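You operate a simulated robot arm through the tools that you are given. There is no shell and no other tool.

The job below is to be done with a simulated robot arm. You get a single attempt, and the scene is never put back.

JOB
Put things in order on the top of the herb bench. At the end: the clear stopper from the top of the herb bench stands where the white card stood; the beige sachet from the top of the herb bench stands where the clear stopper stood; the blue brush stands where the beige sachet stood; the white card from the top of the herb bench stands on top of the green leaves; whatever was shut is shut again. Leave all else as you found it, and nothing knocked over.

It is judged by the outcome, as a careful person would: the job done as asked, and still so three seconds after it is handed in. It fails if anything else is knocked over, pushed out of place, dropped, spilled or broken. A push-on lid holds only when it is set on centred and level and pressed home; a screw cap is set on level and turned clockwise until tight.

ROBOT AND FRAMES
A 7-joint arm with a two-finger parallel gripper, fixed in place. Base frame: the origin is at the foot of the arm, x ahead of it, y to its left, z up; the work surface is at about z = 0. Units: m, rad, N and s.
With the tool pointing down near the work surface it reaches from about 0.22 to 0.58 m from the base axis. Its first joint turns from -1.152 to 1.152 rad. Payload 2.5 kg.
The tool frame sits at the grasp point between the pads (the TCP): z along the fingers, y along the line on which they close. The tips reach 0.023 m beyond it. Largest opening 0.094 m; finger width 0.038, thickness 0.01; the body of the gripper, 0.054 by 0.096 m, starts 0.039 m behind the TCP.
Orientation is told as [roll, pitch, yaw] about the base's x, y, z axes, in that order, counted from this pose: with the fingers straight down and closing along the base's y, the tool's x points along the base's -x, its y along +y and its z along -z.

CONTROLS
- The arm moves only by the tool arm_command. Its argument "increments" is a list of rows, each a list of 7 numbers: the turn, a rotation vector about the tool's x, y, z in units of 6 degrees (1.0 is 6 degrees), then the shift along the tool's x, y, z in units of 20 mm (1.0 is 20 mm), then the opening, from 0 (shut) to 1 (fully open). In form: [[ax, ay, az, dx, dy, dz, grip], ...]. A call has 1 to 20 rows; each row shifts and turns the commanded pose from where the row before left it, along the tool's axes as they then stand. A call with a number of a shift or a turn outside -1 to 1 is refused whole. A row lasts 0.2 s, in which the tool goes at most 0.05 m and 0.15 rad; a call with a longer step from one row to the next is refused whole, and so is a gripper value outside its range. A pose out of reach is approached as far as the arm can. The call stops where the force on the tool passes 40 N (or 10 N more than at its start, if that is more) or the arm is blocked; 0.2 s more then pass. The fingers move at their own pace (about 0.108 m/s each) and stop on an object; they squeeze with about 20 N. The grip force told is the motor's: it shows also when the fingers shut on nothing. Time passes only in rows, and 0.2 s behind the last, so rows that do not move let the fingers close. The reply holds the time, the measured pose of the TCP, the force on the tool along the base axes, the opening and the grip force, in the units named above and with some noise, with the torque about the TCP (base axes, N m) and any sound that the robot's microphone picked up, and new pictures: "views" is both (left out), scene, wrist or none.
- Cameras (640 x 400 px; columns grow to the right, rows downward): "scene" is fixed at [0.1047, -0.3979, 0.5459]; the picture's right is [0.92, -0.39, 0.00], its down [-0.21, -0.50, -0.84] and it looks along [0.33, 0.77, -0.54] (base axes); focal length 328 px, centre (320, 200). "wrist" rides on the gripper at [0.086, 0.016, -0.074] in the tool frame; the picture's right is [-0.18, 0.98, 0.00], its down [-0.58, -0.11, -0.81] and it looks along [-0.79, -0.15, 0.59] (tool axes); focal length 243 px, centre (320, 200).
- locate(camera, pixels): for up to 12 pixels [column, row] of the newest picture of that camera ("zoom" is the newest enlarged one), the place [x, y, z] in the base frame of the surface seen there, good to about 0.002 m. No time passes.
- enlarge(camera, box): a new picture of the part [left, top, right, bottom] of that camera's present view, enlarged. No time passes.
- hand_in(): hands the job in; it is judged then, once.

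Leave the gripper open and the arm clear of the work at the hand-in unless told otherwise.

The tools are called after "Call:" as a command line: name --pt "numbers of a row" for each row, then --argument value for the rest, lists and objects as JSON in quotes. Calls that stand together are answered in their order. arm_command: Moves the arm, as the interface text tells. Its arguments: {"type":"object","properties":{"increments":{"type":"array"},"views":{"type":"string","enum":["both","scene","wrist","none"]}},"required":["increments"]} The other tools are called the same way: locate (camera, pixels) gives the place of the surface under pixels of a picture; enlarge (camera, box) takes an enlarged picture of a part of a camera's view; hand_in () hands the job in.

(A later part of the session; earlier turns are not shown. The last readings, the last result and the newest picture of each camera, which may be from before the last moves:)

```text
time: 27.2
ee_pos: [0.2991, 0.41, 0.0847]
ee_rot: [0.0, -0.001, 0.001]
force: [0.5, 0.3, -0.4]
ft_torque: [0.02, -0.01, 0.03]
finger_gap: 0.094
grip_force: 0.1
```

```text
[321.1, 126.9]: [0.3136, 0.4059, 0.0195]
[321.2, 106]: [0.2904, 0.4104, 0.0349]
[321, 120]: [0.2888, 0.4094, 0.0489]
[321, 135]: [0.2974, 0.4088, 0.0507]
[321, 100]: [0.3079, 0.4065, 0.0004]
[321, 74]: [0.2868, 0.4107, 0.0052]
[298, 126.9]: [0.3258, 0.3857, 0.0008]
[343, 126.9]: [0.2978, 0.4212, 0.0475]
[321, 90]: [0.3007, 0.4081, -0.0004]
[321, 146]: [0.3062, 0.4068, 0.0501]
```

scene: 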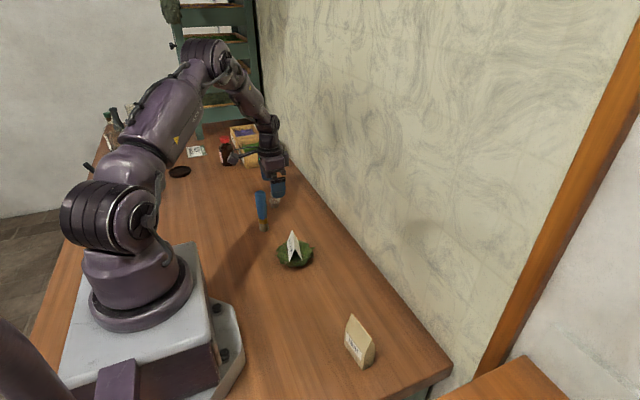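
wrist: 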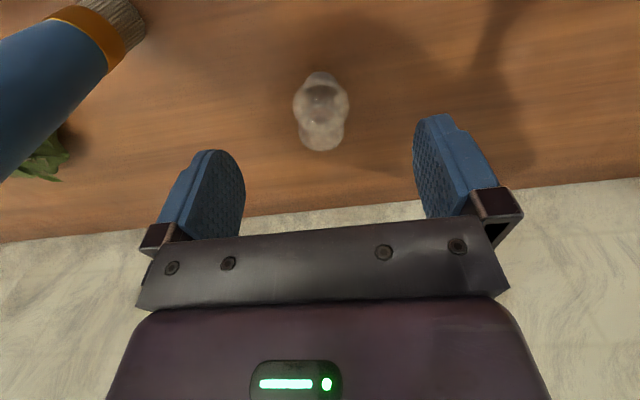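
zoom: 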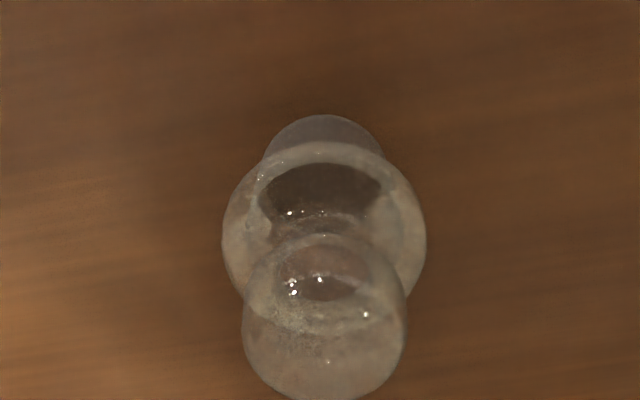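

The knob top reads z 0.050, axis about (0.2995, 0.4085). The gripper is aligned. I lower 31 mm to z about 0.0535 (tips about 0.0305, above the flange) and look before closing.

Call:
arm_command --pt "0 0 0 0 0 0.5 1" --pt "0 0 0 0 0 0.5 1" --pt "0 0 0 0 0 0.4 1" --pt "0 0 0 0 0 0.15 1" --pt "0 0 0 0 0 0 1" --views "both"

Call:
enlarge --camera "wrist" --box '[240, 60, 400, 220]'

Call:
enlarge --camera "scene" --box '[250, 175, 310, 215]'

```text
time: 28.4
ee_pos: [0.299, 0.4091, 0.0517]
ee_rot: [-0.002, 0.001, 0.001]
force: [-0.2, -0.1, -0.4]
ft_torque: [-0.02, 0.03, -0.02]
finger_gap: 0.0938
grip_force: 0.0
```

scene: 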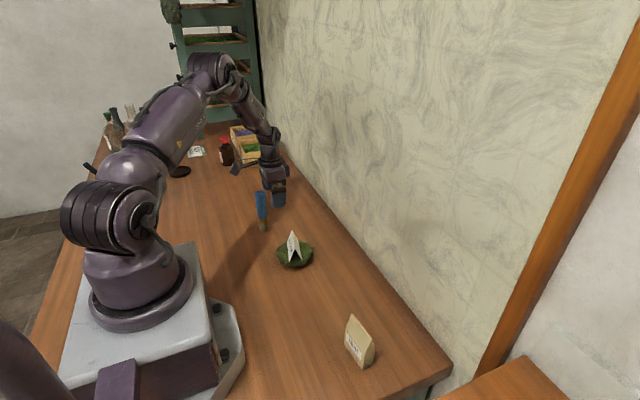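
wrist: 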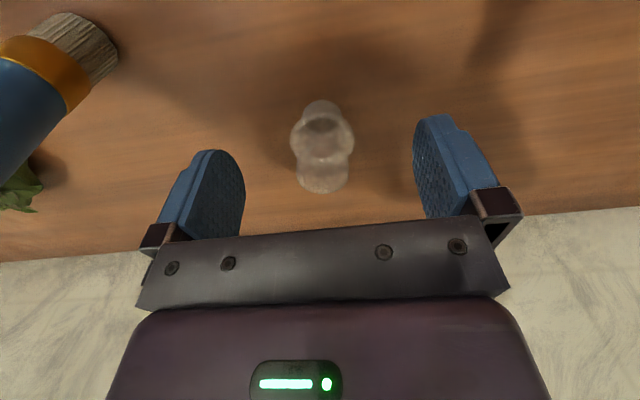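

```text
2.50 times, centred on (320, 140) of wrist
```

zoom: 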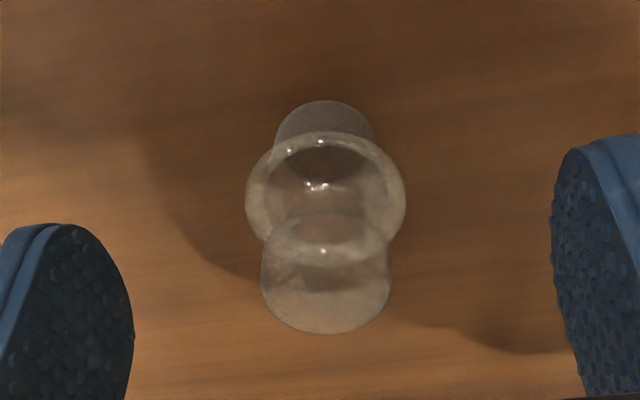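

```text
10.00 times, centred on (280, 195) of scene
```

zoom: 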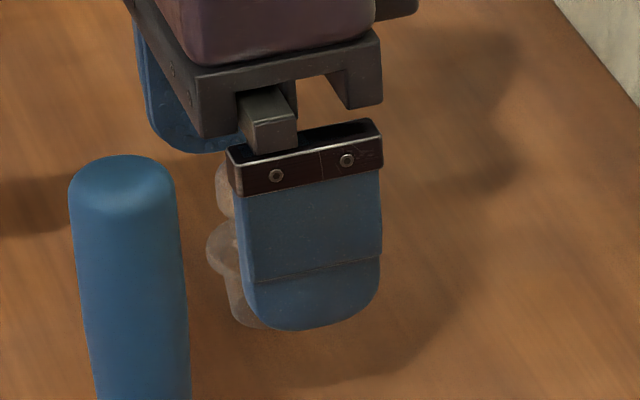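

The knob is centred between the pads and the tips sit at about knob height, above the flange. I close gradually.

Call:
arm_command --pt "0 0 0 0 0 0 0.6" --pt "0 0 0 0 0 0 0.4" --pt "0 0 0 0 0 0 0.25" --pt "0 0 0 0 0 0 0.1" --pt "0 0 0 0 0 0 0" --pt "0 0 0 0 0 0 0" --views "both"

Call:
enlarge --camera "wrist" --box '[240, 60, 400, 220]'

```text
time: 29.8
ee_pos: [0.2999, 0.4099, 0.0534]
ee_rot: [-0.001, -0.001, 0.002]
force: [-0.5, 0.5, 0.7]
ft_torque: [-0.01, 0.0, -0.01]
finger_gap: 0.0245
grip_force: 20.0
```

scene: 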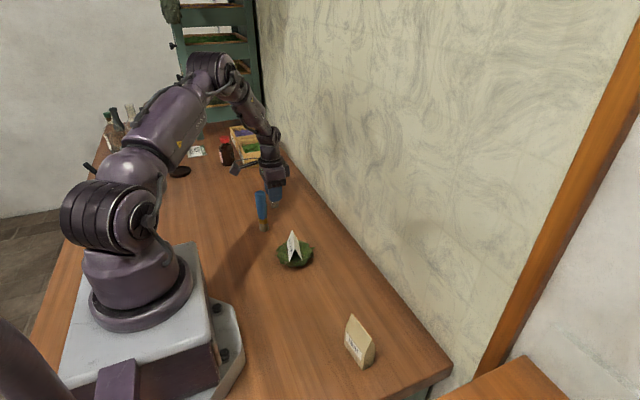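
wrist: 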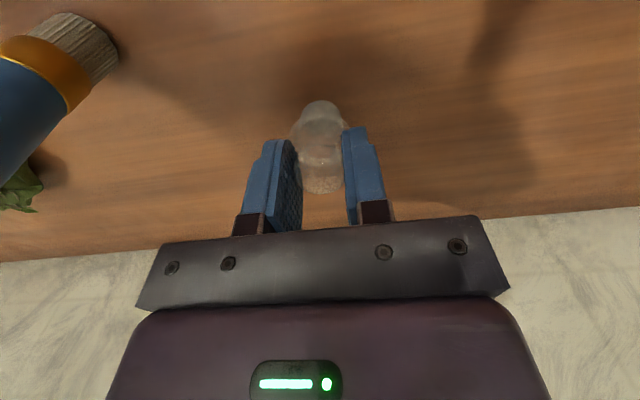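

```text
2.50 times, centred on (320, 140) of wrist
```

zoom: 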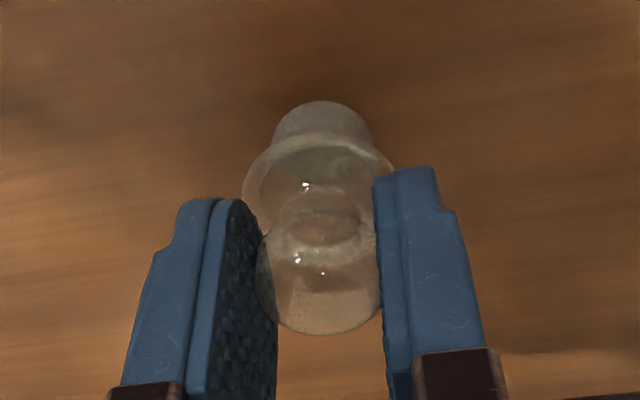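

The knob is gripped (gap 0.0245, 20 N). I lift straight up about 0.11 m, slowly at first.

Call:
arm_command --pt "0 0 0 0 0 -0.2 0" --pt "0 0 0 0 0 -0.4 0" --pt "0 0 0 0 0 -0.7 0" --pt "0 0 0 0 0 -0.9 0" --pt "0 0 0 0 0 -0.9 0" --pt "0 0 0 0 0 -0.9 0" --pt "0 0 0 0 0 -0.8 0" --pt "0 0 0 0 0 -0.5 0" --pt "0 0 0 0 0 -0.2 0" --pt "0 0 0 0 0 0 0" --views "both"

Call:
enlarge --camera "wrist" --box '[240, 60, 400, 220]'

```text
time: 32.0
ee_pos: [0.2987, 0.409, 0.1651]
ee_rot: [-0.001, 0.0, 0.002]
force: [0.3, -0.1, -0.3]
ft_torque: [-0.02, -0.02, -0.03]
finger_gap: 0.0242
grip_force: 19.7
```

scene: 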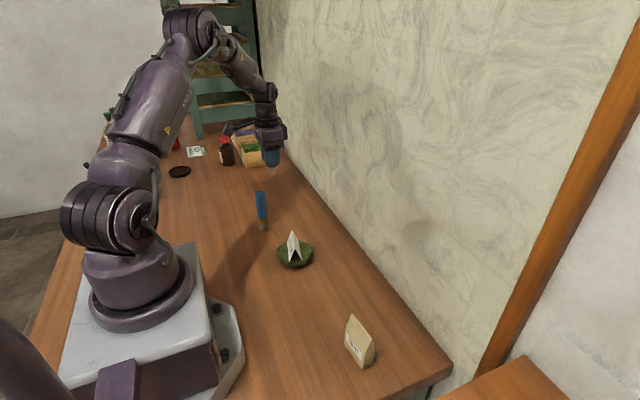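
wrist: 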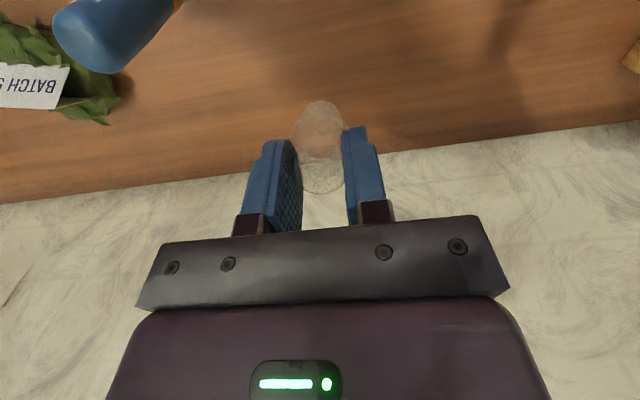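

```text
2.50 times, centred on (320, 140) of wrist
```

zoom: 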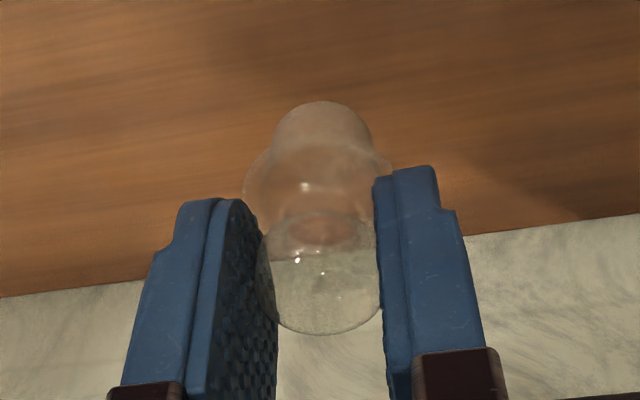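

The stopper is held upright. I carry it at z 0.165 (bottom about 0.112, clear of the leaves and card) toward the card's old place (0.339, 0.0085), in two calls.

Call:
arm_command --pt "0 0 0 -0.05 -0.4 0 0" --pt "0 0 0 -0.1 -0.8 0 0" --pt "0 0 0 -0.1 -0.95 0 0" --pt "0 0 0 -0.1 -0.95 0 0" --pt "0 0 0 -0.1 -0.95 0 0" --pt "0 0 0 -0.1 -0.95 0 0" --pt "0 0 0 -0.1 -0.95 0 0" --pt "0 0 0 -0.1 -0.95 0 0" --pt "0 0 0 -0.1 -0.95 0 0" --pt "0 0 0 -0.1 -0.95 0 0" --pt "0 0 0 -0.1 -0.95 0 0" --pt "0 0 0 -0.1 -0.95 0 0" --pt "0 0 0 -0.1 -0.95 0 0" --pt "0 0 0 -0.1 -0.95 0 0" --pt "0 0 0 -0.1 -0.95 0 0" --pt "0 0 0 -0.1 -0.95 0 0" --views "scene"

Call:
arm_command --pt "0 0 0 -0.1 -0.95 0 0" --pt "0 0 0 -0.1 -0.95 0 0" --pt "0 0 0 -0.1 -0.95 0 0" --pt "0 0 0 -0.1 -0.95 0 0" --pt "0 0 0 -0.05 -0.95 0 0" --pt "0 0 0 0 -0.6 0 0" --pt "0 0 0 0 -0.175 0 0" --pt "0 0 0 0 0 0 0" --views "both"

```text
time: 35.4
ee_pos: [0.3311, 0.119, 0.1619]
ee_rot: [-0.001, 0.0, 0.001]
force: [-0.8, 0.1, -0.8]
ft_torque: [0.03, -0.02, 0.0]
finger_gap: 0.0242
grip_force: 20.1
```

scene: 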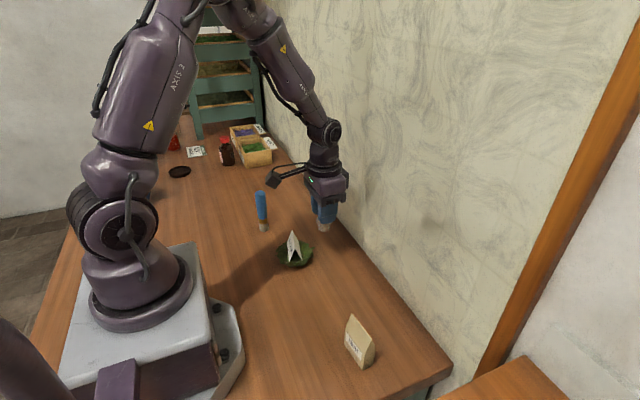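

```text
time: 37.2
ee_pos: [0.3406, 0.0069, 0.1637]
ee_rot: [0.001, -0.001, 0.002]
force: [-0.2, -0.9, 0.4]
ft_torque: [0.01, -0.04, -0.02]
finger_gap: 0.0246
grip_force: 19.7
```

scene: 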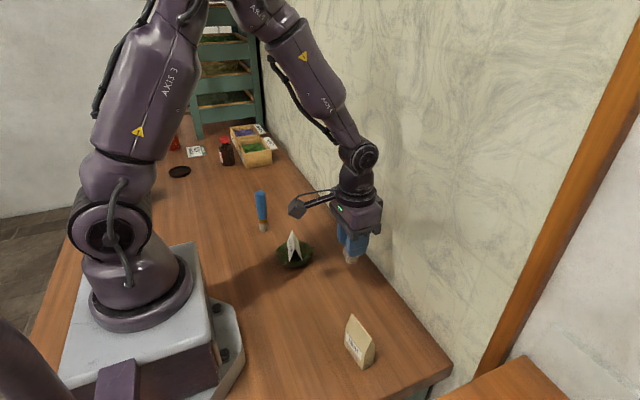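
wrist: 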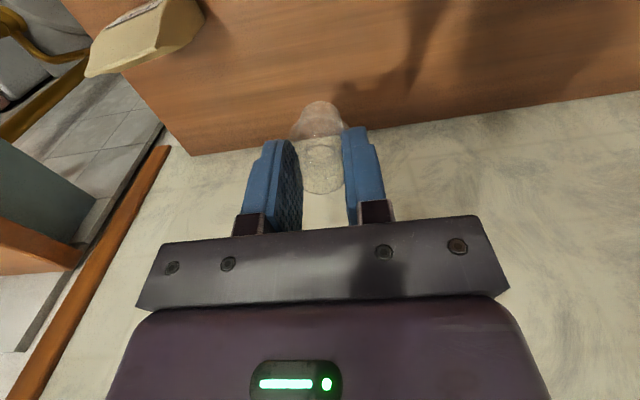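

The stopper hangs over the card's old place at (0.340, 0.007). I lower 5.2 units to about 6 mm above contact, checking the force.

Call:
arm_command --pt "0 0 0 0 0 0.4 0" --pt "0 0 0 0 0 0.8 0" --pt "0 0 0 0 0 0.9 0" --pt "0 0 0 0 0 0.9 0" --pt "0 0 0 0 0 0.9 0" --pt "0 0 0 0 0 0.7 0" --pt "0 0 0 0 0 0.4 0" --pt "0 0 0 0 0 0.2 0" --pt "0 0 0 0 0 0 0" --views "both"

```text
time: 39.2
ee_pos: [0.3403, 0.0086, 0.056]
ee_rot: [0.001, 0.001, 0.003]
force: [0.3, 0.1, -0.9]
ft_torque: [-0.02, 0.04, 0.0]
finger_gap: 0.0243
grip_force: 20.0
```

scene: 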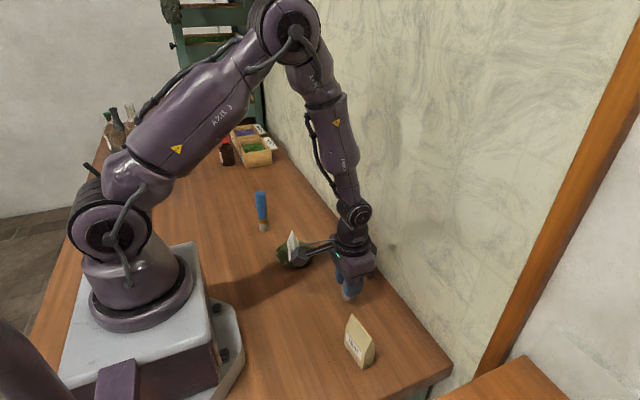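
wrist: 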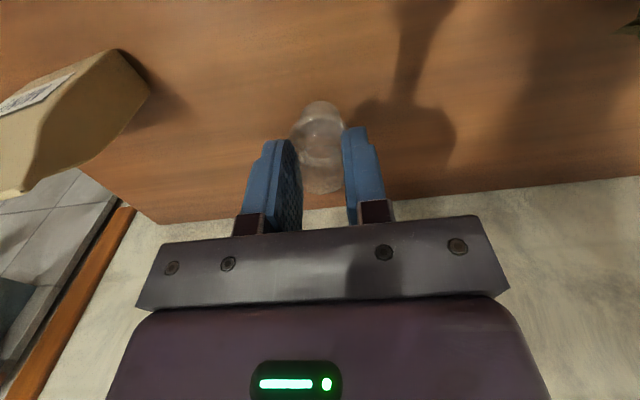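

No contact yet at z about 0.057. I lower 2 mm, then 1 mm steps.

Call:
arm_command --pt "0 0 0 0 0 0.1 0" --pt "0 0 0 0 0 0 0" --views "none"

Call:
arm_command --pt "0 0 0 0 0 0.06 0" --pt "0 0 0 0 0 0 0" --views "none"

```text
time: 39.8
ee_pos: [0.3397, 0.0081, 0.0557]
ee_rot: [0.0, -0.001, 0.002]
force: [1.1, -0.3, -0.3]
ft_torque: [0.01, 0.02, -0.03]
finger_gap: 0.0243
grip_force: 20.1
```

```text
time: 40.4
ee_pos: [0.3407, 0.0088, 0.0555]
ee_rot: [0.0, 0.002, 0.003]
force: [0.3, -0.1, 0.0]
ft_torque: [-0.01, -0.03, 0.0]
finger_gap: 0.0242
grip_force: 20.0
```

Still free at z about 0.0545. Another 1 mm.

Call:
arm_command --pt "0 0 0 0 0 0.05 0" --pt "0 0 0 0 0 0 0" --views "none"

```text
time: 41.0
ee_pos: [0.3395, 0.0079, 0.0549]
ee_rot: [0.0, 0.001, 0.001]
force: [-0.2, -0.3, -0.3]
ft_torque: [-0.02, -0.02, 0.01]
finger_gap: 0.0243
grip_force: 19.8
```

No force yet. Another 1 mm.

Call:
arm_command --pt "0 0 0 0 0 0.05 0" --pt "0 0 0 0 0 0 0" --views "none"

```text
time: 41.6
ee_pos: [0.3383, 0.0091, 0.0539]
ee_rot: [-0.001, 0.001, 0.002]
force: [0.2, 0.8, 0.3]
ft_torque: [-0.02, 0.04, 0.0]
finger_gap: 0.0243
grip_force: 19.8
```

Down 5.46 of the 5.5 units lifted. Another 1 mm should touch.

Call:
arm_command --pt "0 0 0 0 0 0.05 0" --pt "0 0 0 0 0 0 0" --views "none"

```text
time: 42.2
ee_pos: [0.3403, 0.0076, 0.0521]
ee_rot: [-0.001, 0.0, 0.002]
force: [-0.3, -0.7, 0.0]
ft_torque: [0.04, -0.03, 0.01]
finger_gap: 0.0244
grip_force: 20.0
```

Still no load (z about 0.0527). Another 0.8 mm.

Call:
arm_command --pt "0 0 0 0 0 0.04 0" --pt "0 0 0 0 0 0 0" --views "wrist"

Call:
enlarge --camera "scene" --box '[320, 250, 384, 305]'

```text
time: 42.8
ee_pos: [0.3406, 0.0083, 0.0532]
ee_rot: [0.001, -0.001, 0.003]
force: [-0.5, -0.4, -0.4]
ft_torque: [0.0, 0.03, -0.01]
finger_gap: 0.0246
grip_force: 19.8
```

wrist: 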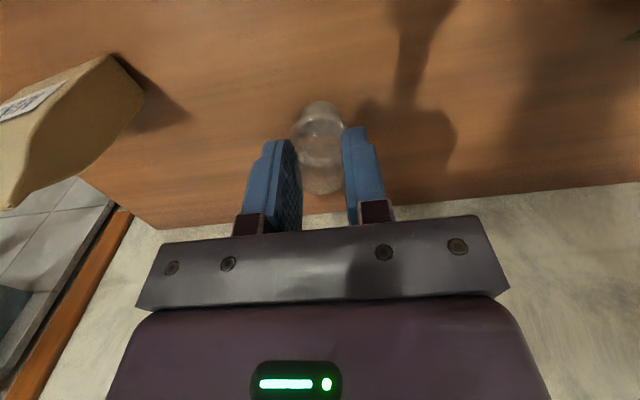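

```text
7.27 times, centred on (352, 278) of scene
```

zoom: 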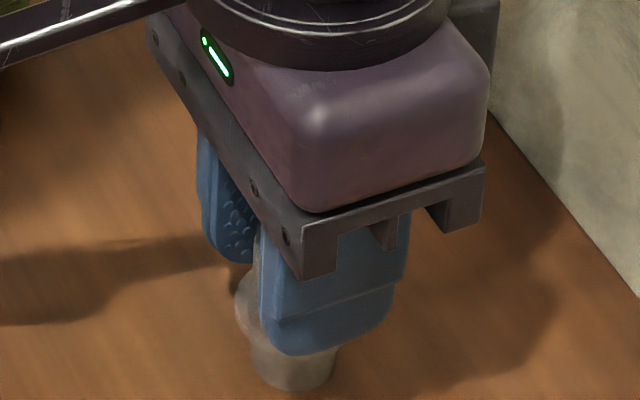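

The stopper's foot looks very close to the bench. I keep lowering 0.8 mm at a time until I feel it.

Call:
arm_command --pt "0 0 0 0 0 0.04 0" --pt "0 0 0 0 0 0 0" --views "none"

```text
time: 43.4
ee_pos: [0.34, 0.0079, 0.0502]
ee_rot: [0.0, -0.002, 0.001]
force: [-1.0, 0.3, 12.3]
ft_torque: [0.0, 0.07, 0.0]
finger_gap: 0.0243
grip_force: 20.2
```

Contact: 12 N upward. I relieve 0.6 mm and open gradually.

Call:
arm_command --pt "0 0 0 0 0 -0.03 0" --pt "0 0 0 0 0 0 0" --pt "0 0 0 0 0 0 0.3" --pt "0 0 0 0 0 0 0.4" --pt "0 0 0 0 0 0 0.6" --pt "0 0 0 0 0 0 0.9" --pt "0 0 0 0 0 0 1" --pt "0 0 0 0 0 0 1" --views "both"

Call:
enlarge --camera "wrist" --box '[240, 60, 400, 220]'

```text
time: 45.2
ee_pos: [0.3405, 0.0084, 0.0497]
ee_rot: [0.001, -0.002, 0.003]
force: [-0.1, 0.2, -0.3]
ft_torque: [-0.01, 0.02, -0.02]
finger_gap: 0.094
grip_force: 0.1
```

scene: 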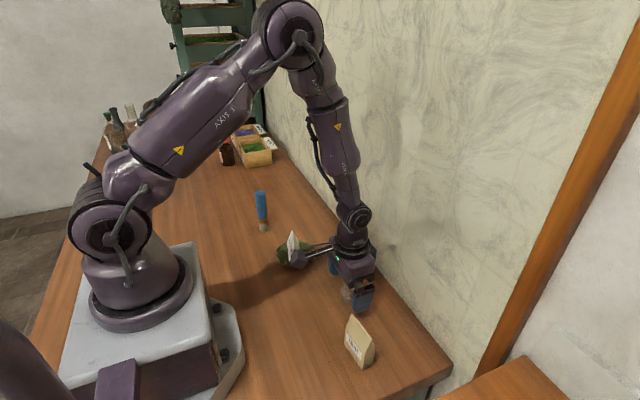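
wrist: 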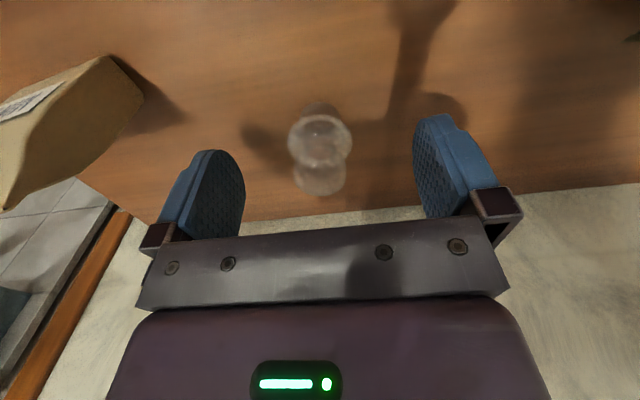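

```text
2.50 times, centred on (320, 140) of wrist
```

zoom: 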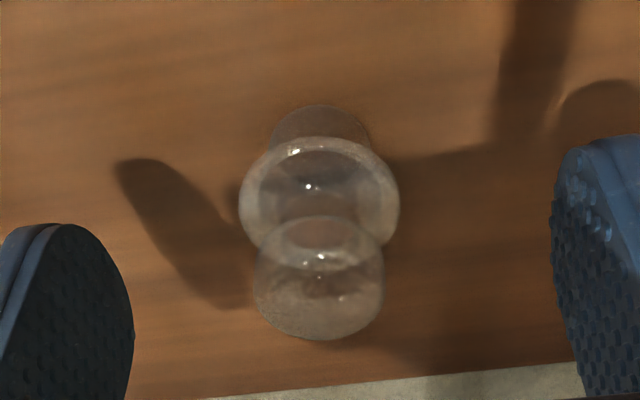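

The stopper stands on its own. I rise straight up to z about 0.165.

Call:
arm_command --pt "0 0 0 0 0 -0.3 1" --pt "0 0 0 0 0 -0.7 1" --pt "0 0 0 0 0 -0.9 1" --pt "0 0 0 0 0 -0.9 1" --pt "0 0 0 0 0 -0.9 1" --pt "0 0 0 0 0 -0.9 1" --pt "0 0 0 0 0 -0.7 1" --pt "0 0 0 0 0 -0.4 1" --pt "0 0 0 0 0 0 1" --views "both"

Call:
enlarge --camera "scene" --box '[310, 240, 400, 370]'

```text
time: 47.2
ee_pos: [0.3391, 0.0064, 0.1653]
ee_rot: [0.001, 0.001, 0.002]
force: [0.0, 0.6, -0.4]
ft_torque: [0.0, -0.01, 0.02]
finger_gap: 0.0942
grip_force: 0.1
```

scene: 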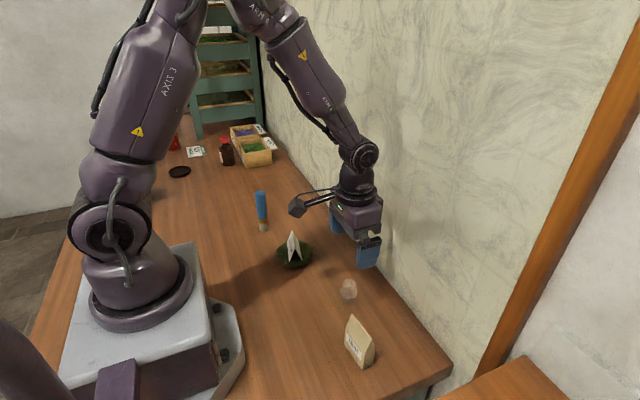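
wrist: 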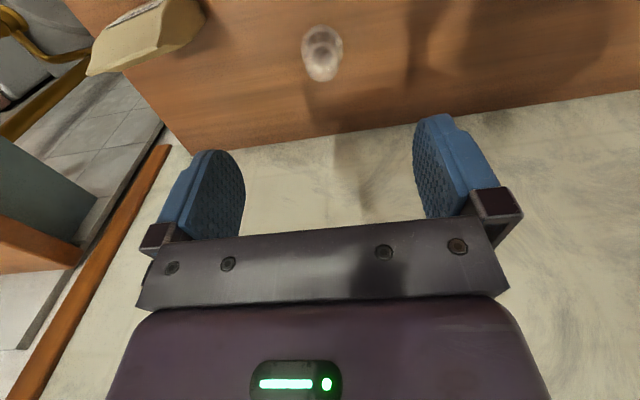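

```text
3.08 times, centred on (355, 305) of scene
```

zoom: 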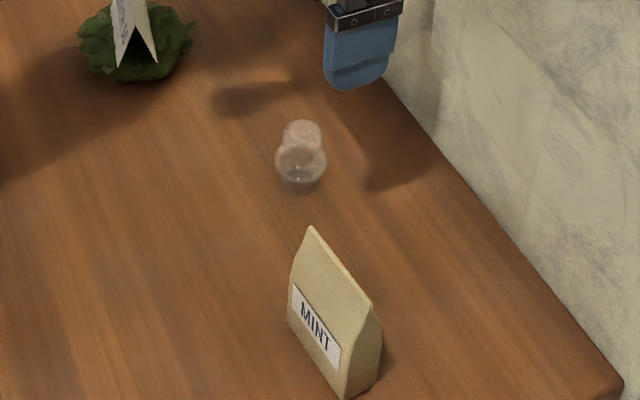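

The stopper stands where the card was. Now the sachet. I move to over it at (0.299, -0.112), z 0.165, and turn the yaw by +8°.

Call:
arm_command --pt "0 0 0 0.2 -0.5 0 1" --pt "0 0 0 0.3 -0.9 0 1" --pt "0 0 0 0.3 -0.95 0 1" --pt "0 0 0 0.3 -0.95 0 1" --pt "0 0 0 0.3 -0.95 0 1" --pt "0 0 0 0.3 -0.9 0 1" --pt "0 0 0 0.3 -0.6 0 1" --pt "0 0 0 0.02 -0.2 0 1" --pt "0 0 -0.7 0 0 0 1" --pt "0 0 -0.63 0 0 0 1" --pt "0 0 0 0 0 0 1" --views "both"

```text
time: 49.6
ee_pos: [0.3009, -0.1101, 0.1658]
ee_rot: [-0.001, 0.0, 0.142]
force: [0.7, 0.7, -0.1]
ft_torque: [0.04, 0.02, -0.01]
finger_gap: 0.0938
grip_force: 0.1
```

scene: 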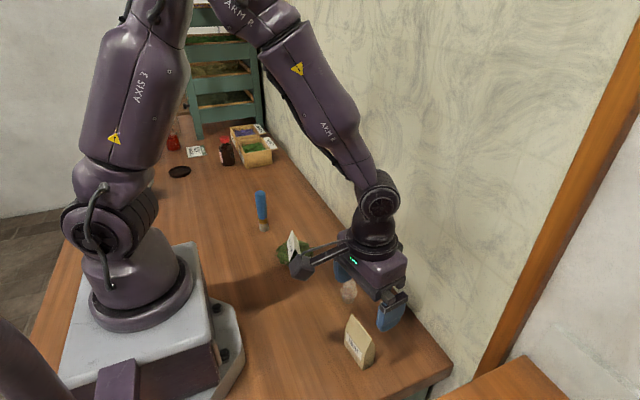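
wrist: 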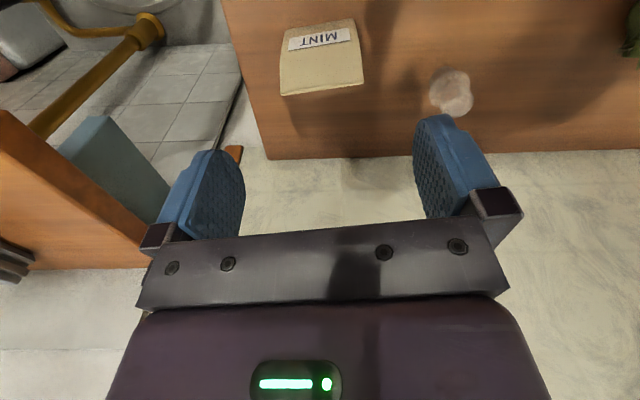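

The sachet appears at (322,58) in the wrist view, upright. I zoom and locate its top crimp and edges.

Call:
enlarge --camera "wrist" --box '[250, 0, 400, 110]'

Call:
locate --camera "wrist" --pixels '[[284, 92], [360, 80], [322, 87], [283, 60], [358, 45], [280, 78], [364, 68], [290, 30], [350, 22], [322, 60], [322, 26], [322, 75]]'

```text
3.64 times, centred on (325, 55) of wrist
```

zoom: 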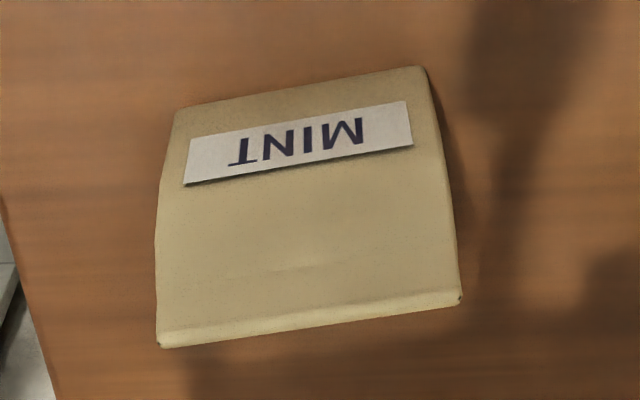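

```text
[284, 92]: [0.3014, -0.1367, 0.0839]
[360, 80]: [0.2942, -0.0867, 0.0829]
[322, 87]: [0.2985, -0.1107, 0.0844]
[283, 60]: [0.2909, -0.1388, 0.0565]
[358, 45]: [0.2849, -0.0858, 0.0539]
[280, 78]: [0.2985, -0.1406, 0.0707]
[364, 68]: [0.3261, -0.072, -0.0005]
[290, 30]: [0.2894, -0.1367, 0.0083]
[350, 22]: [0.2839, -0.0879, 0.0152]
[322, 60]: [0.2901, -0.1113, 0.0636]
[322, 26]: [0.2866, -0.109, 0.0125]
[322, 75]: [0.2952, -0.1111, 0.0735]
```

The sachet is centred about (0.2977, -0.1115), yaw about 7.3°, top z 0.084. I correct slightly and lower to z about 0.105 to check alignment.

Call:
arm_command --pt "0 0 0.12 0 0 0 1" --pt "0 0 0 0.1 -0.02 0.5 1" --pt "0 0 0 0 0 0.9 1" --pt "0 0 0 0 0 0.9 1" --pt "0 0 0 0 0 0.5 1" --pt "0 0 0 0 0 0.2 1" --pt "0 0 0 0 0 0 1" --views "both"

Call:
locate --camera "wrist" --pixels '[[275, 130], [385, 120], [330, 130], [330, 90], [270, 110], [375, 90]]'

```text
time: 51.2
ee_pos: [0.2987, -0.1121, 0.1062]
ee_rot: [0.0, 0.0, 0.128]
force: [-0.1, -0.2, 0.1]
ft_torque: [0.02, 0.0, -0.02]
finger_gap: 0.0939
grip_force: 0.0
```

scene: 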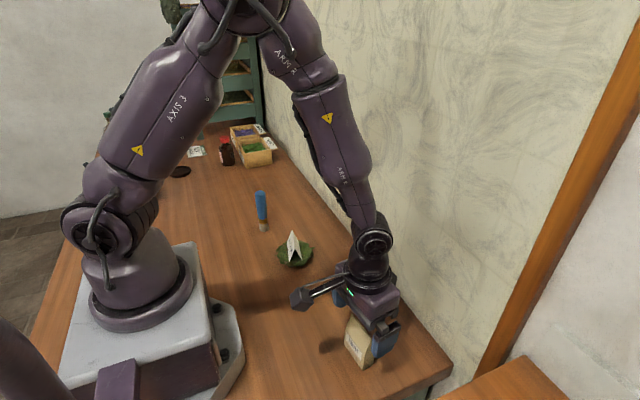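
wrist: 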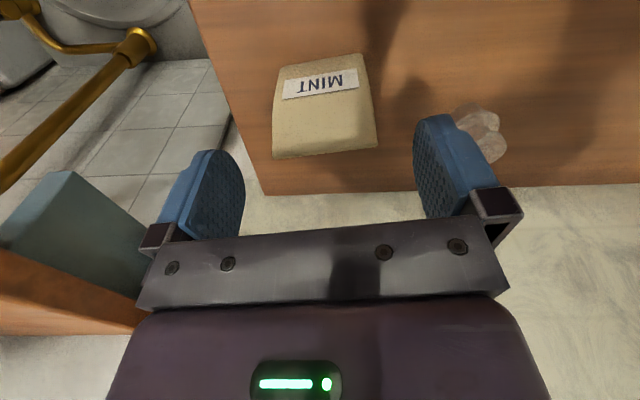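

```text
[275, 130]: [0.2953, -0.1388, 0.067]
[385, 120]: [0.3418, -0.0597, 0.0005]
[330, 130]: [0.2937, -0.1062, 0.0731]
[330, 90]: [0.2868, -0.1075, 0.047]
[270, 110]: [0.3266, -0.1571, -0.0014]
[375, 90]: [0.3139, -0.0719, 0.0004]
```

The sachet lies between the fingers. I lower 56 mm to z about 0.05 and look.

Call:
arm_command --pt "0 0 0 0 0 0.5 1" --pt "0 0 0 0 0 0.7 1" --pt "0 0 0 0 0 0.7 1" --pt "0 0 0 0 0 0.6 1" --pt "0 0 0 0 0 0.3 1" --pt "0 0 0 0 0 0 1" --views "both"

Call:
enlarge --camera "scene" --box '[320, 290, 420, 380]'

Call:
locate --camera "wrist" --pixels '[[330, 190], [330, 150], [275, 160], [380, 150], [220, 180], [440, 170]]'

```text
time: 52.6
ee_pos: [0.2982, -0.1138, 0.0491]
ee_rot: [0.001, 0.001, 0.128]
force: [0.0, 0.6, 0.5]
ft_torque: [-0.01, 0.04, -0.01]
finger_gap: 0.094
grip_force: 0.0
```

scene: 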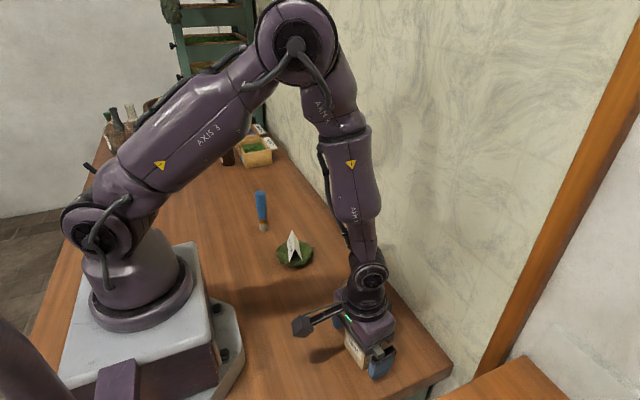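
wrist: 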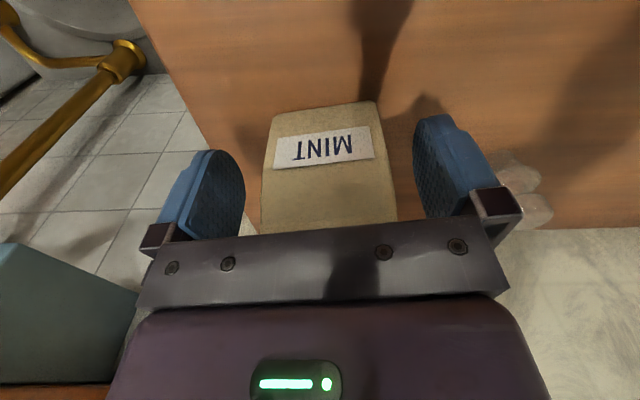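

```text
4.44 times, centred on (370, 335) of scene
```

zoom: 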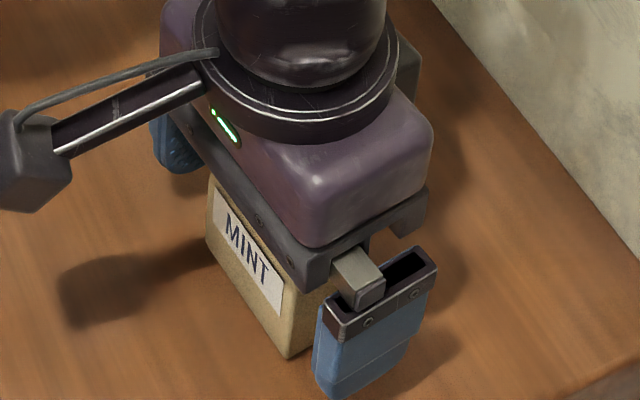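

```text
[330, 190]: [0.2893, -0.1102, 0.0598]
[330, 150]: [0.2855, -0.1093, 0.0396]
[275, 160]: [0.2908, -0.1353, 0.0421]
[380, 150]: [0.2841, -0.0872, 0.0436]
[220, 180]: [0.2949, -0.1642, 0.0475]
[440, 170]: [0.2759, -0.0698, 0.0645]
```

Aligned with no contact; the fingers are either side of the sachet. I close.

Call:
arm_command --pt "0 0 0 0 0 0 0.75" --pt "0 0 0 0 0 0 0.6" --pt "0 0 0 0 0 0 0.5" --pt "0 0 0 0 0 0 0.2" --pt "0 0 0 0 0 0 0" --pt "0 0 0 0 0 0 0" --views "both"

```text
time: 54.0
ee_pos: [0.2982, -0.1131, 0.0501]
ee_rot: [0.0, -0.001, 0.128]
force: [-1.1, 0.0, -0.3]
ft_torque: [-0.04, -0.01, -0.01]
finger_gap: 0.0576
grip_force: 19.9
```

scene: 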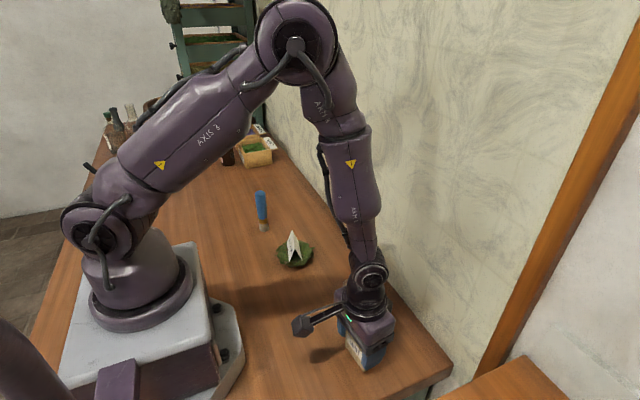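
wrist: 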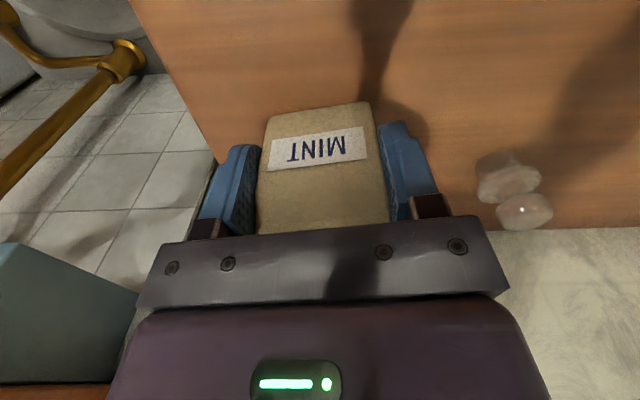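

The sachet is gripped (gap 0.0576). I lift straight up 0.13 m, slowly at first.

Call:
arm_command --pt "0 0 0 0 0 -0.2 0" --pt "0 0 0 0 0 -0.4 0" --pt "0 0 0 0 0 -0.7 0" --pt "0 0 0 0 0 -0.9 0" --pt "0 0 0 0 0 -0.9 0" --pt "0 0 0 0 0 -0.9 0" --pt "0 0 0 0 0 -0.9 0" --pt "0 0 0 0 0 -0.9 0" --pt "0 0 0 0 0 -0.5 0" --pt "0 0 0 0 0 -0.2 0" --pt "0 0 0 0 0 0 0" --views "both"

Call:
locate --camera "scene" --pixels '[[227, 152], [250, 158], [265, 160], [180, 172], [195, 152], [228, 165]]'

```text
time: 56.4
ee_pos: [0.2978, -0.1127, 0.18]
ee_rot: [0.001, 0.0, 0.129]
force: [-0.4, 0.4, 0.3]
ft_torque: [-0.02, 0.01, -0.02]
finger_gap: 0.0577
grip_force: 19.7
```

scene: 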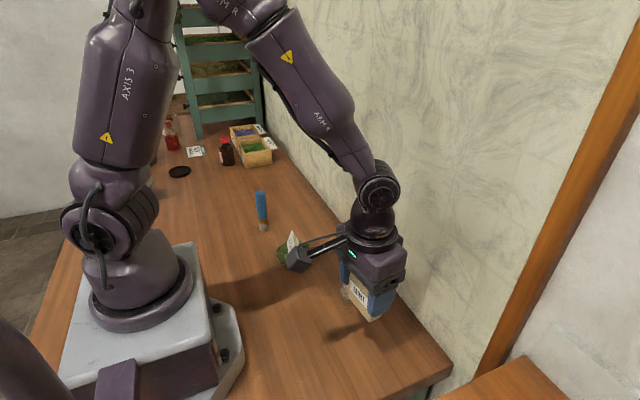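
wrist: 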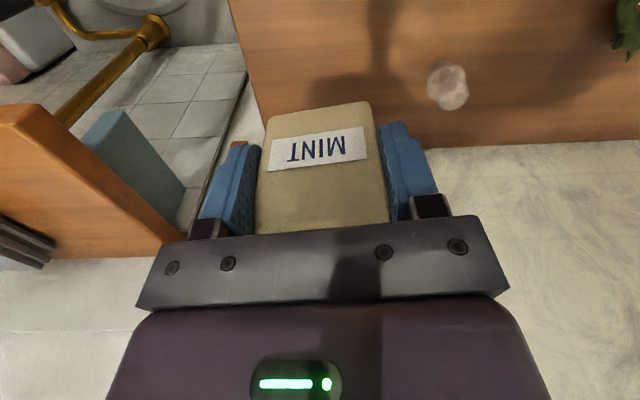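

```text
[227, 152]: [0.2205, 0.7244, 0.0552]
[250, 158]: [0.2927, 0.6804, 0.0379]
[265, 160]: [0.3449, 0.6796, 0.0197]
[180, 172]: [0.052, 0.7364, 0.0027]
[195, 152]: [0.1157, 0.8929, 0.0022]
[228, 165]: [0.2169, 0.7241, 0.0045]
```

The sachet hangs upright; other objects near the target are far (y > 0.67). I carry it at z 0.18 (bottom 0.13, above the brush top) along +y to the stopper's old place (0.2995, 0.409), in two calls.

Call:
arm_command --pt "0 0 0 -0.053 0.4 0 0" --pt "0 0 0 -0.105 0.8 0 0" --pt "0 0 0 -0.125 0.95 0 0" --pt "0 0 0 -0.125 0.95 0 0" --pt "0 0 0 -0.125 0.95 0 0" --pt "0 0 0 -0.125 0.95 0 0" --pt "0 0 0 -0.125 0.95 0 0" --pt "0 0 0 -0.125 0.95 0 0" --pt "0 0 0 -0.125 0.95 0 0" --pt "0 0 0 -0.125 0.95 0 0" --pt "0 0 0 -0.125 0.95 0 0" --pt "0 0 0 -0.125 0.95 0 0" --pt "0 0 0 -0.125 0.95 0 0" --pt "0 0 0 -0.125 0.95 0 0" --pt "0 0 0 -0.125 0.95 0 0" --pt "0 0 0 -0.125 0.95 0 0" --views "scene"

Call:
arm_command --pt "0 0 0 -0.125 0.95 0 0" --pt "0 0 0 -0.125 0.95 0 0" --pt "0 0 0 -0.125 0.95 0 0" --pt "0 0 0 -0.125 0.95 0 0" --pt "0 0 0 -0.125 0.95 0 0" --pt "0 0 0 -0.125 0.95 0 0" --pt "0 0 0 -0.125 0.95 0 0" --pt "0 0 0 -0.125 0.95 0 0" --pt "0 0 0 -0.125 0.95 0 0" --pt "0 0 0 -0.125 0.95 0 0" --pt "0 0 0 -0.125 0.95 0 0" --pt "0 0 0 -0.08 0.6 0 0" --pt "0 0 0 -0.035 0.3 0 0" --pt "0 0 0 0 0 0 0" --pt "0 0 0 0 0 0 0" --views "both"

```text
time: 59.8
ee_pos: [0.299, 0.1832, 0.1801]
ee_rot: [0.001, -0.001, 0.129]
force: [0.1, 0.2, -0.7]
ft_torque: [-0.01, 0.03, 0.03]
finger_gap: 0.0575
grip_force: 20.4
```

scene: 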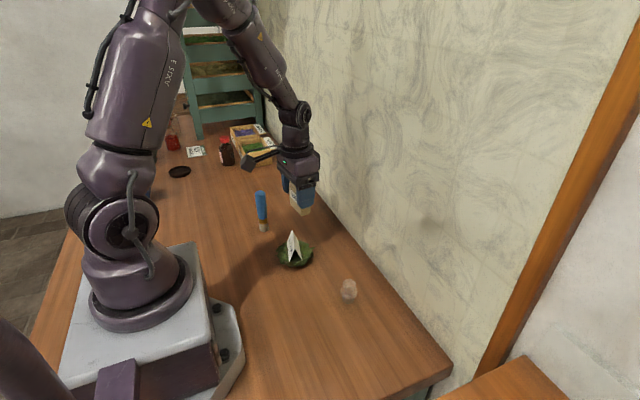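

```text
time: 63.0
ee_pos: [0.2991, 0.4091, 0.1797]
ee_rot: [0.0, 0.0, 0.127]
force: [-0.4, -0.1, -0.8]
ft_torque: [-0.01, 0.0, -0.01]
finger_gap: 0.0575
grip_force: 20.1
```

scene: 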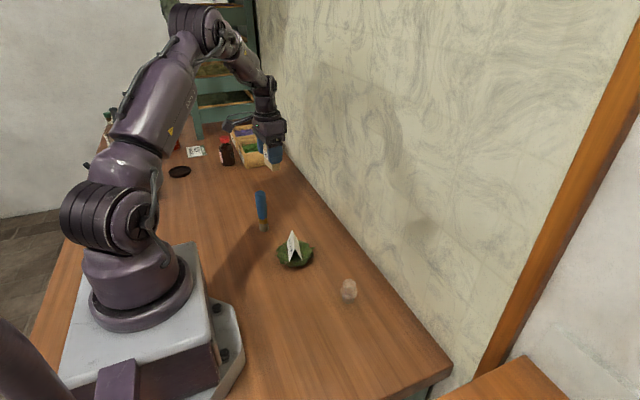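
wrist: 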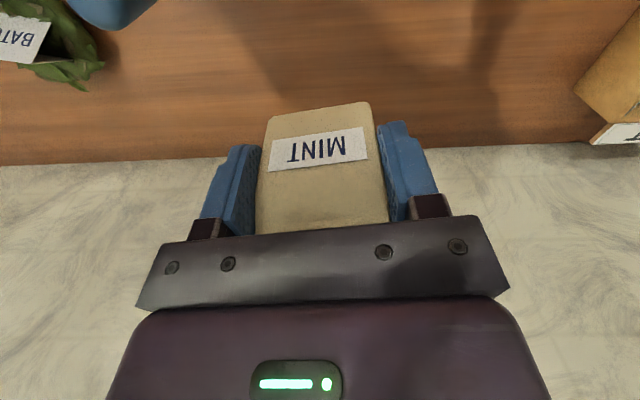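

Over the target at (0.2991, 0.4091). I lower 6.1 of the 6.5 units lifted.

Call:
arm_command --pt "0 0 0 0 0 0.4 0" --pt "0 0 0 0 0 0.8 0" --pt "0 0 0 0 0 0.9 0" --pt "0 0 0 0 0 0.9 0" --pt "0 0 0 0 0 0.9 0" --pt "0 0 0 0 0 0.9 0" --pt "0 0 0 0 0 0.7 0" --pt "0 0 0 0 0 0.4 0" --pt "0 0 0 0 0 0.2 0" --pt "0 0 0 0 0 0 0" --views "both"

```text
time: 65.2
ee_pos: [0.3002, 0.4092, 0.0582]
ee_rot: [0.0, 0.0, 0.127]
force: [-0.2, 1.0, -0.1]
ft_torque: [-0.01, -0.01, 0.03]
finger_gap: 0.0575
grip_force: 20.2
```

scene: 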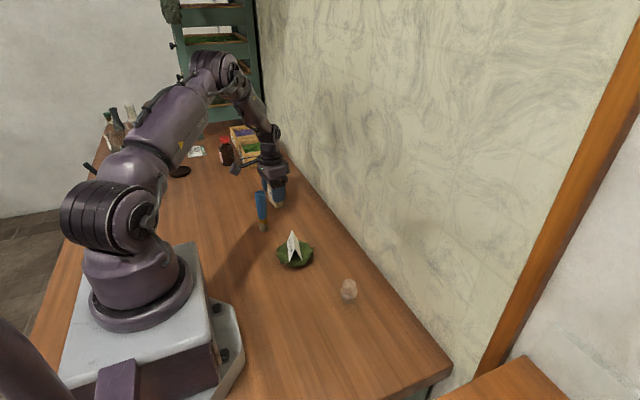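
wrist: 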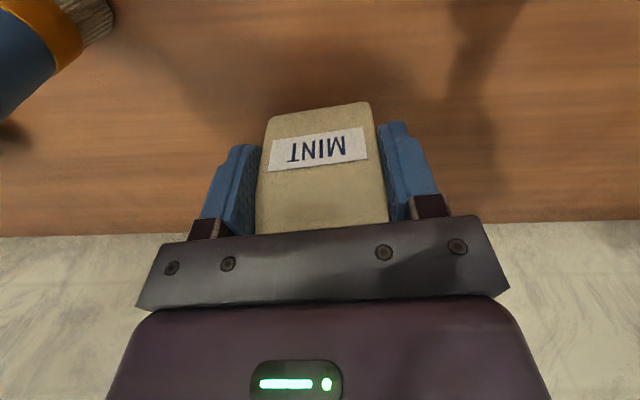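

Still about 8 mm above. I lower in small steps: 4 mm, then 1.5 mm, watching force.

Call:
arm_command --pt "0 0 0 0 0 0.1 0" --pt "0 0 0 0 0 0.1 0" --pt "0 0 0 0 0 0 0" --views "none"

Call:
arm_command --pt "0 0 0 0 0 0.08 0" --pt "0 0 0 0 0 0 0" --views "none"

Call:
arm_command --pt "0 0 0 0 0 0.05 0" --pt "0 0 0 0 0 0 0" --views "none"

```text
time: 66.0
ee_pos: [0.2994, 0.4099, 0.0531]
ee_rot: [-0.001, 0.0, 0.128]
force: [-1.1, 1.1, -0.2]
ft_torque: [0.01, -0.03, -0.02]
finger_gap: 0.0573
grip_force: 20.3
```

```text
time: 66.6
ee_pos: [0.3005, 0.4106, 0.0517]
ee_rot: [-0.001, 0.0, 0.129]
force: [-0.5, -0.2, -0.6]
ft_torque: [0.0, 0.0, -0.05]
finger_gap: 0.0575
grip_force: 20.1
```

```text
time: 67.2
ee_pos: [0.2998, 0.4109, 0.0512]
ee_rot: [0.0, -0.001, 0.127]
force: [0.5, 0.4, 0.5]
ft_torque: [-0.01, -0.01, -0.01]
finger_gap: 0.0576
grip_force: 20.1
```

Down 6.43 of 6.5 units. Continue 0.8 mm at a time.

Call:
arm_command --pt "0 0 0 0 0 0.04 0" --pt "0 0 0 0 0 0 0" --views "none"

Call:
arm_command --pt "0 0 0 0 0 0.03 0" --pt "0 0 0 0 0 0 0" --views "none"

```text
time: 67.8
ee_pos: [0.3, 0.411, 0.0502]
ee_rot: [0.001, 0.001, 0.128]
force: [0.9, 0.6, 0.1]
ft_torque: [0.0, -0.05, -0.01]
finger_gap: 0.0576
grip_force: 19.6
```

```text
time: 68.4
ee_pos: [0.2999, 0.4103, 0.0503]
ee_rot: [0.0, -0.001, 0.129]
force: [-1.9, -1.7, 5.7]
ft_torque: [-0.09, 0.04, 0.0]
finger_gap: 0.0576
grip_force: 19.9
```

Contact: about 6 N upward. I relieve 0.3 mm, and open gradually.

Call:
arm_command --pt "0 0 0 0 0 -0.015 0" --pt "0 0 0 0 0 0 0" --pt "0 0 0 0 0 0 0.65" --pt "0 0 0 0 0 0 0.72" --pt "0 0 0 0 0 0 0.85" --pt "0 0 0 0 0 0 1" --pt "0 0 0 0 0 0 1" --views "both"

```text
time: 70.0
ee_pos: [0.3005, 0.4103, 0.0487]
ee_rot: [0.0, -0.002, 0.127]
force: [0.4, 0.5, -0.2]
ft_torque: [0.01, -0.03, -0.03]
finger_gap: 0.094
grip_force: 0.0
```

scene: 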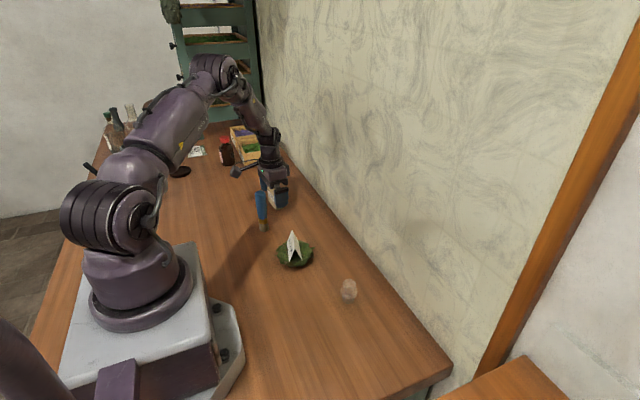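
wrist: 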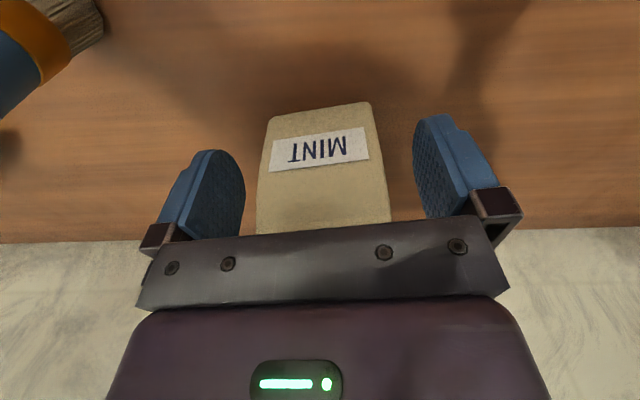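

The sachet stands by itself. I rise straight up 0.14 m.

Call:
arm_command --pt "0 0 0 0 0 -0.3 1" --pt "0 0 0 0 0 -0.7 1" --pt "0 0 0 0 0 -0.9 1" --pt "0 0 0 0 0 -0.9 1" --pt "0 0 0 0 0 -0.9 1" --pt "0 0 0 0 0 -0.9 1" --pt "0 0 0 0 0 -0.9 1" --pt "0 0 0 0 0 -0.8 1" --pt "0 0 0 0 0 -0.5 1" --pt "0 0 0 0 0 -0.2 1" --pt "0 0 0 0 0 0 1" --views "both"

Call:
enlarge --camera "scene" --box '[230, 165, 320, 235]'

```text
time: 72.4
ee_pos: [0.2999, 0.4091, 0.1904]
ee_rot: [-0.002, 0.0, 0.128]
force: [0.0, -0.1, 0.0]
ft_torque: [-0.02, 0.01, 0.0]
finger_gap: 0.0939
grip_force: 0.1
```

scene: 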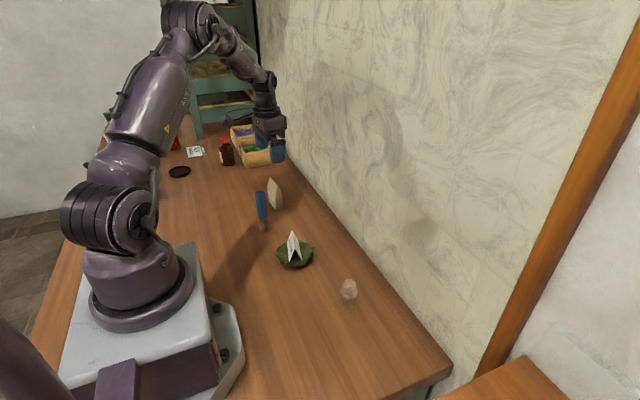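
wrist: 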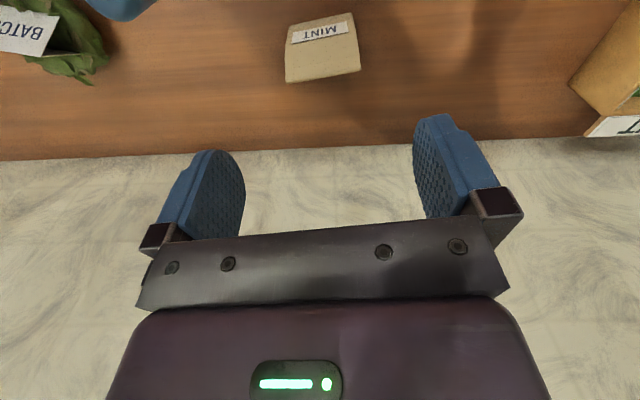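

```text
5.71 times, centred on (275, 200) of scene
```

zoom: 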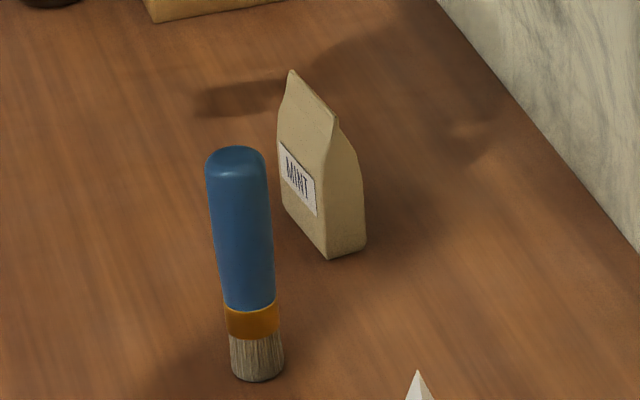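

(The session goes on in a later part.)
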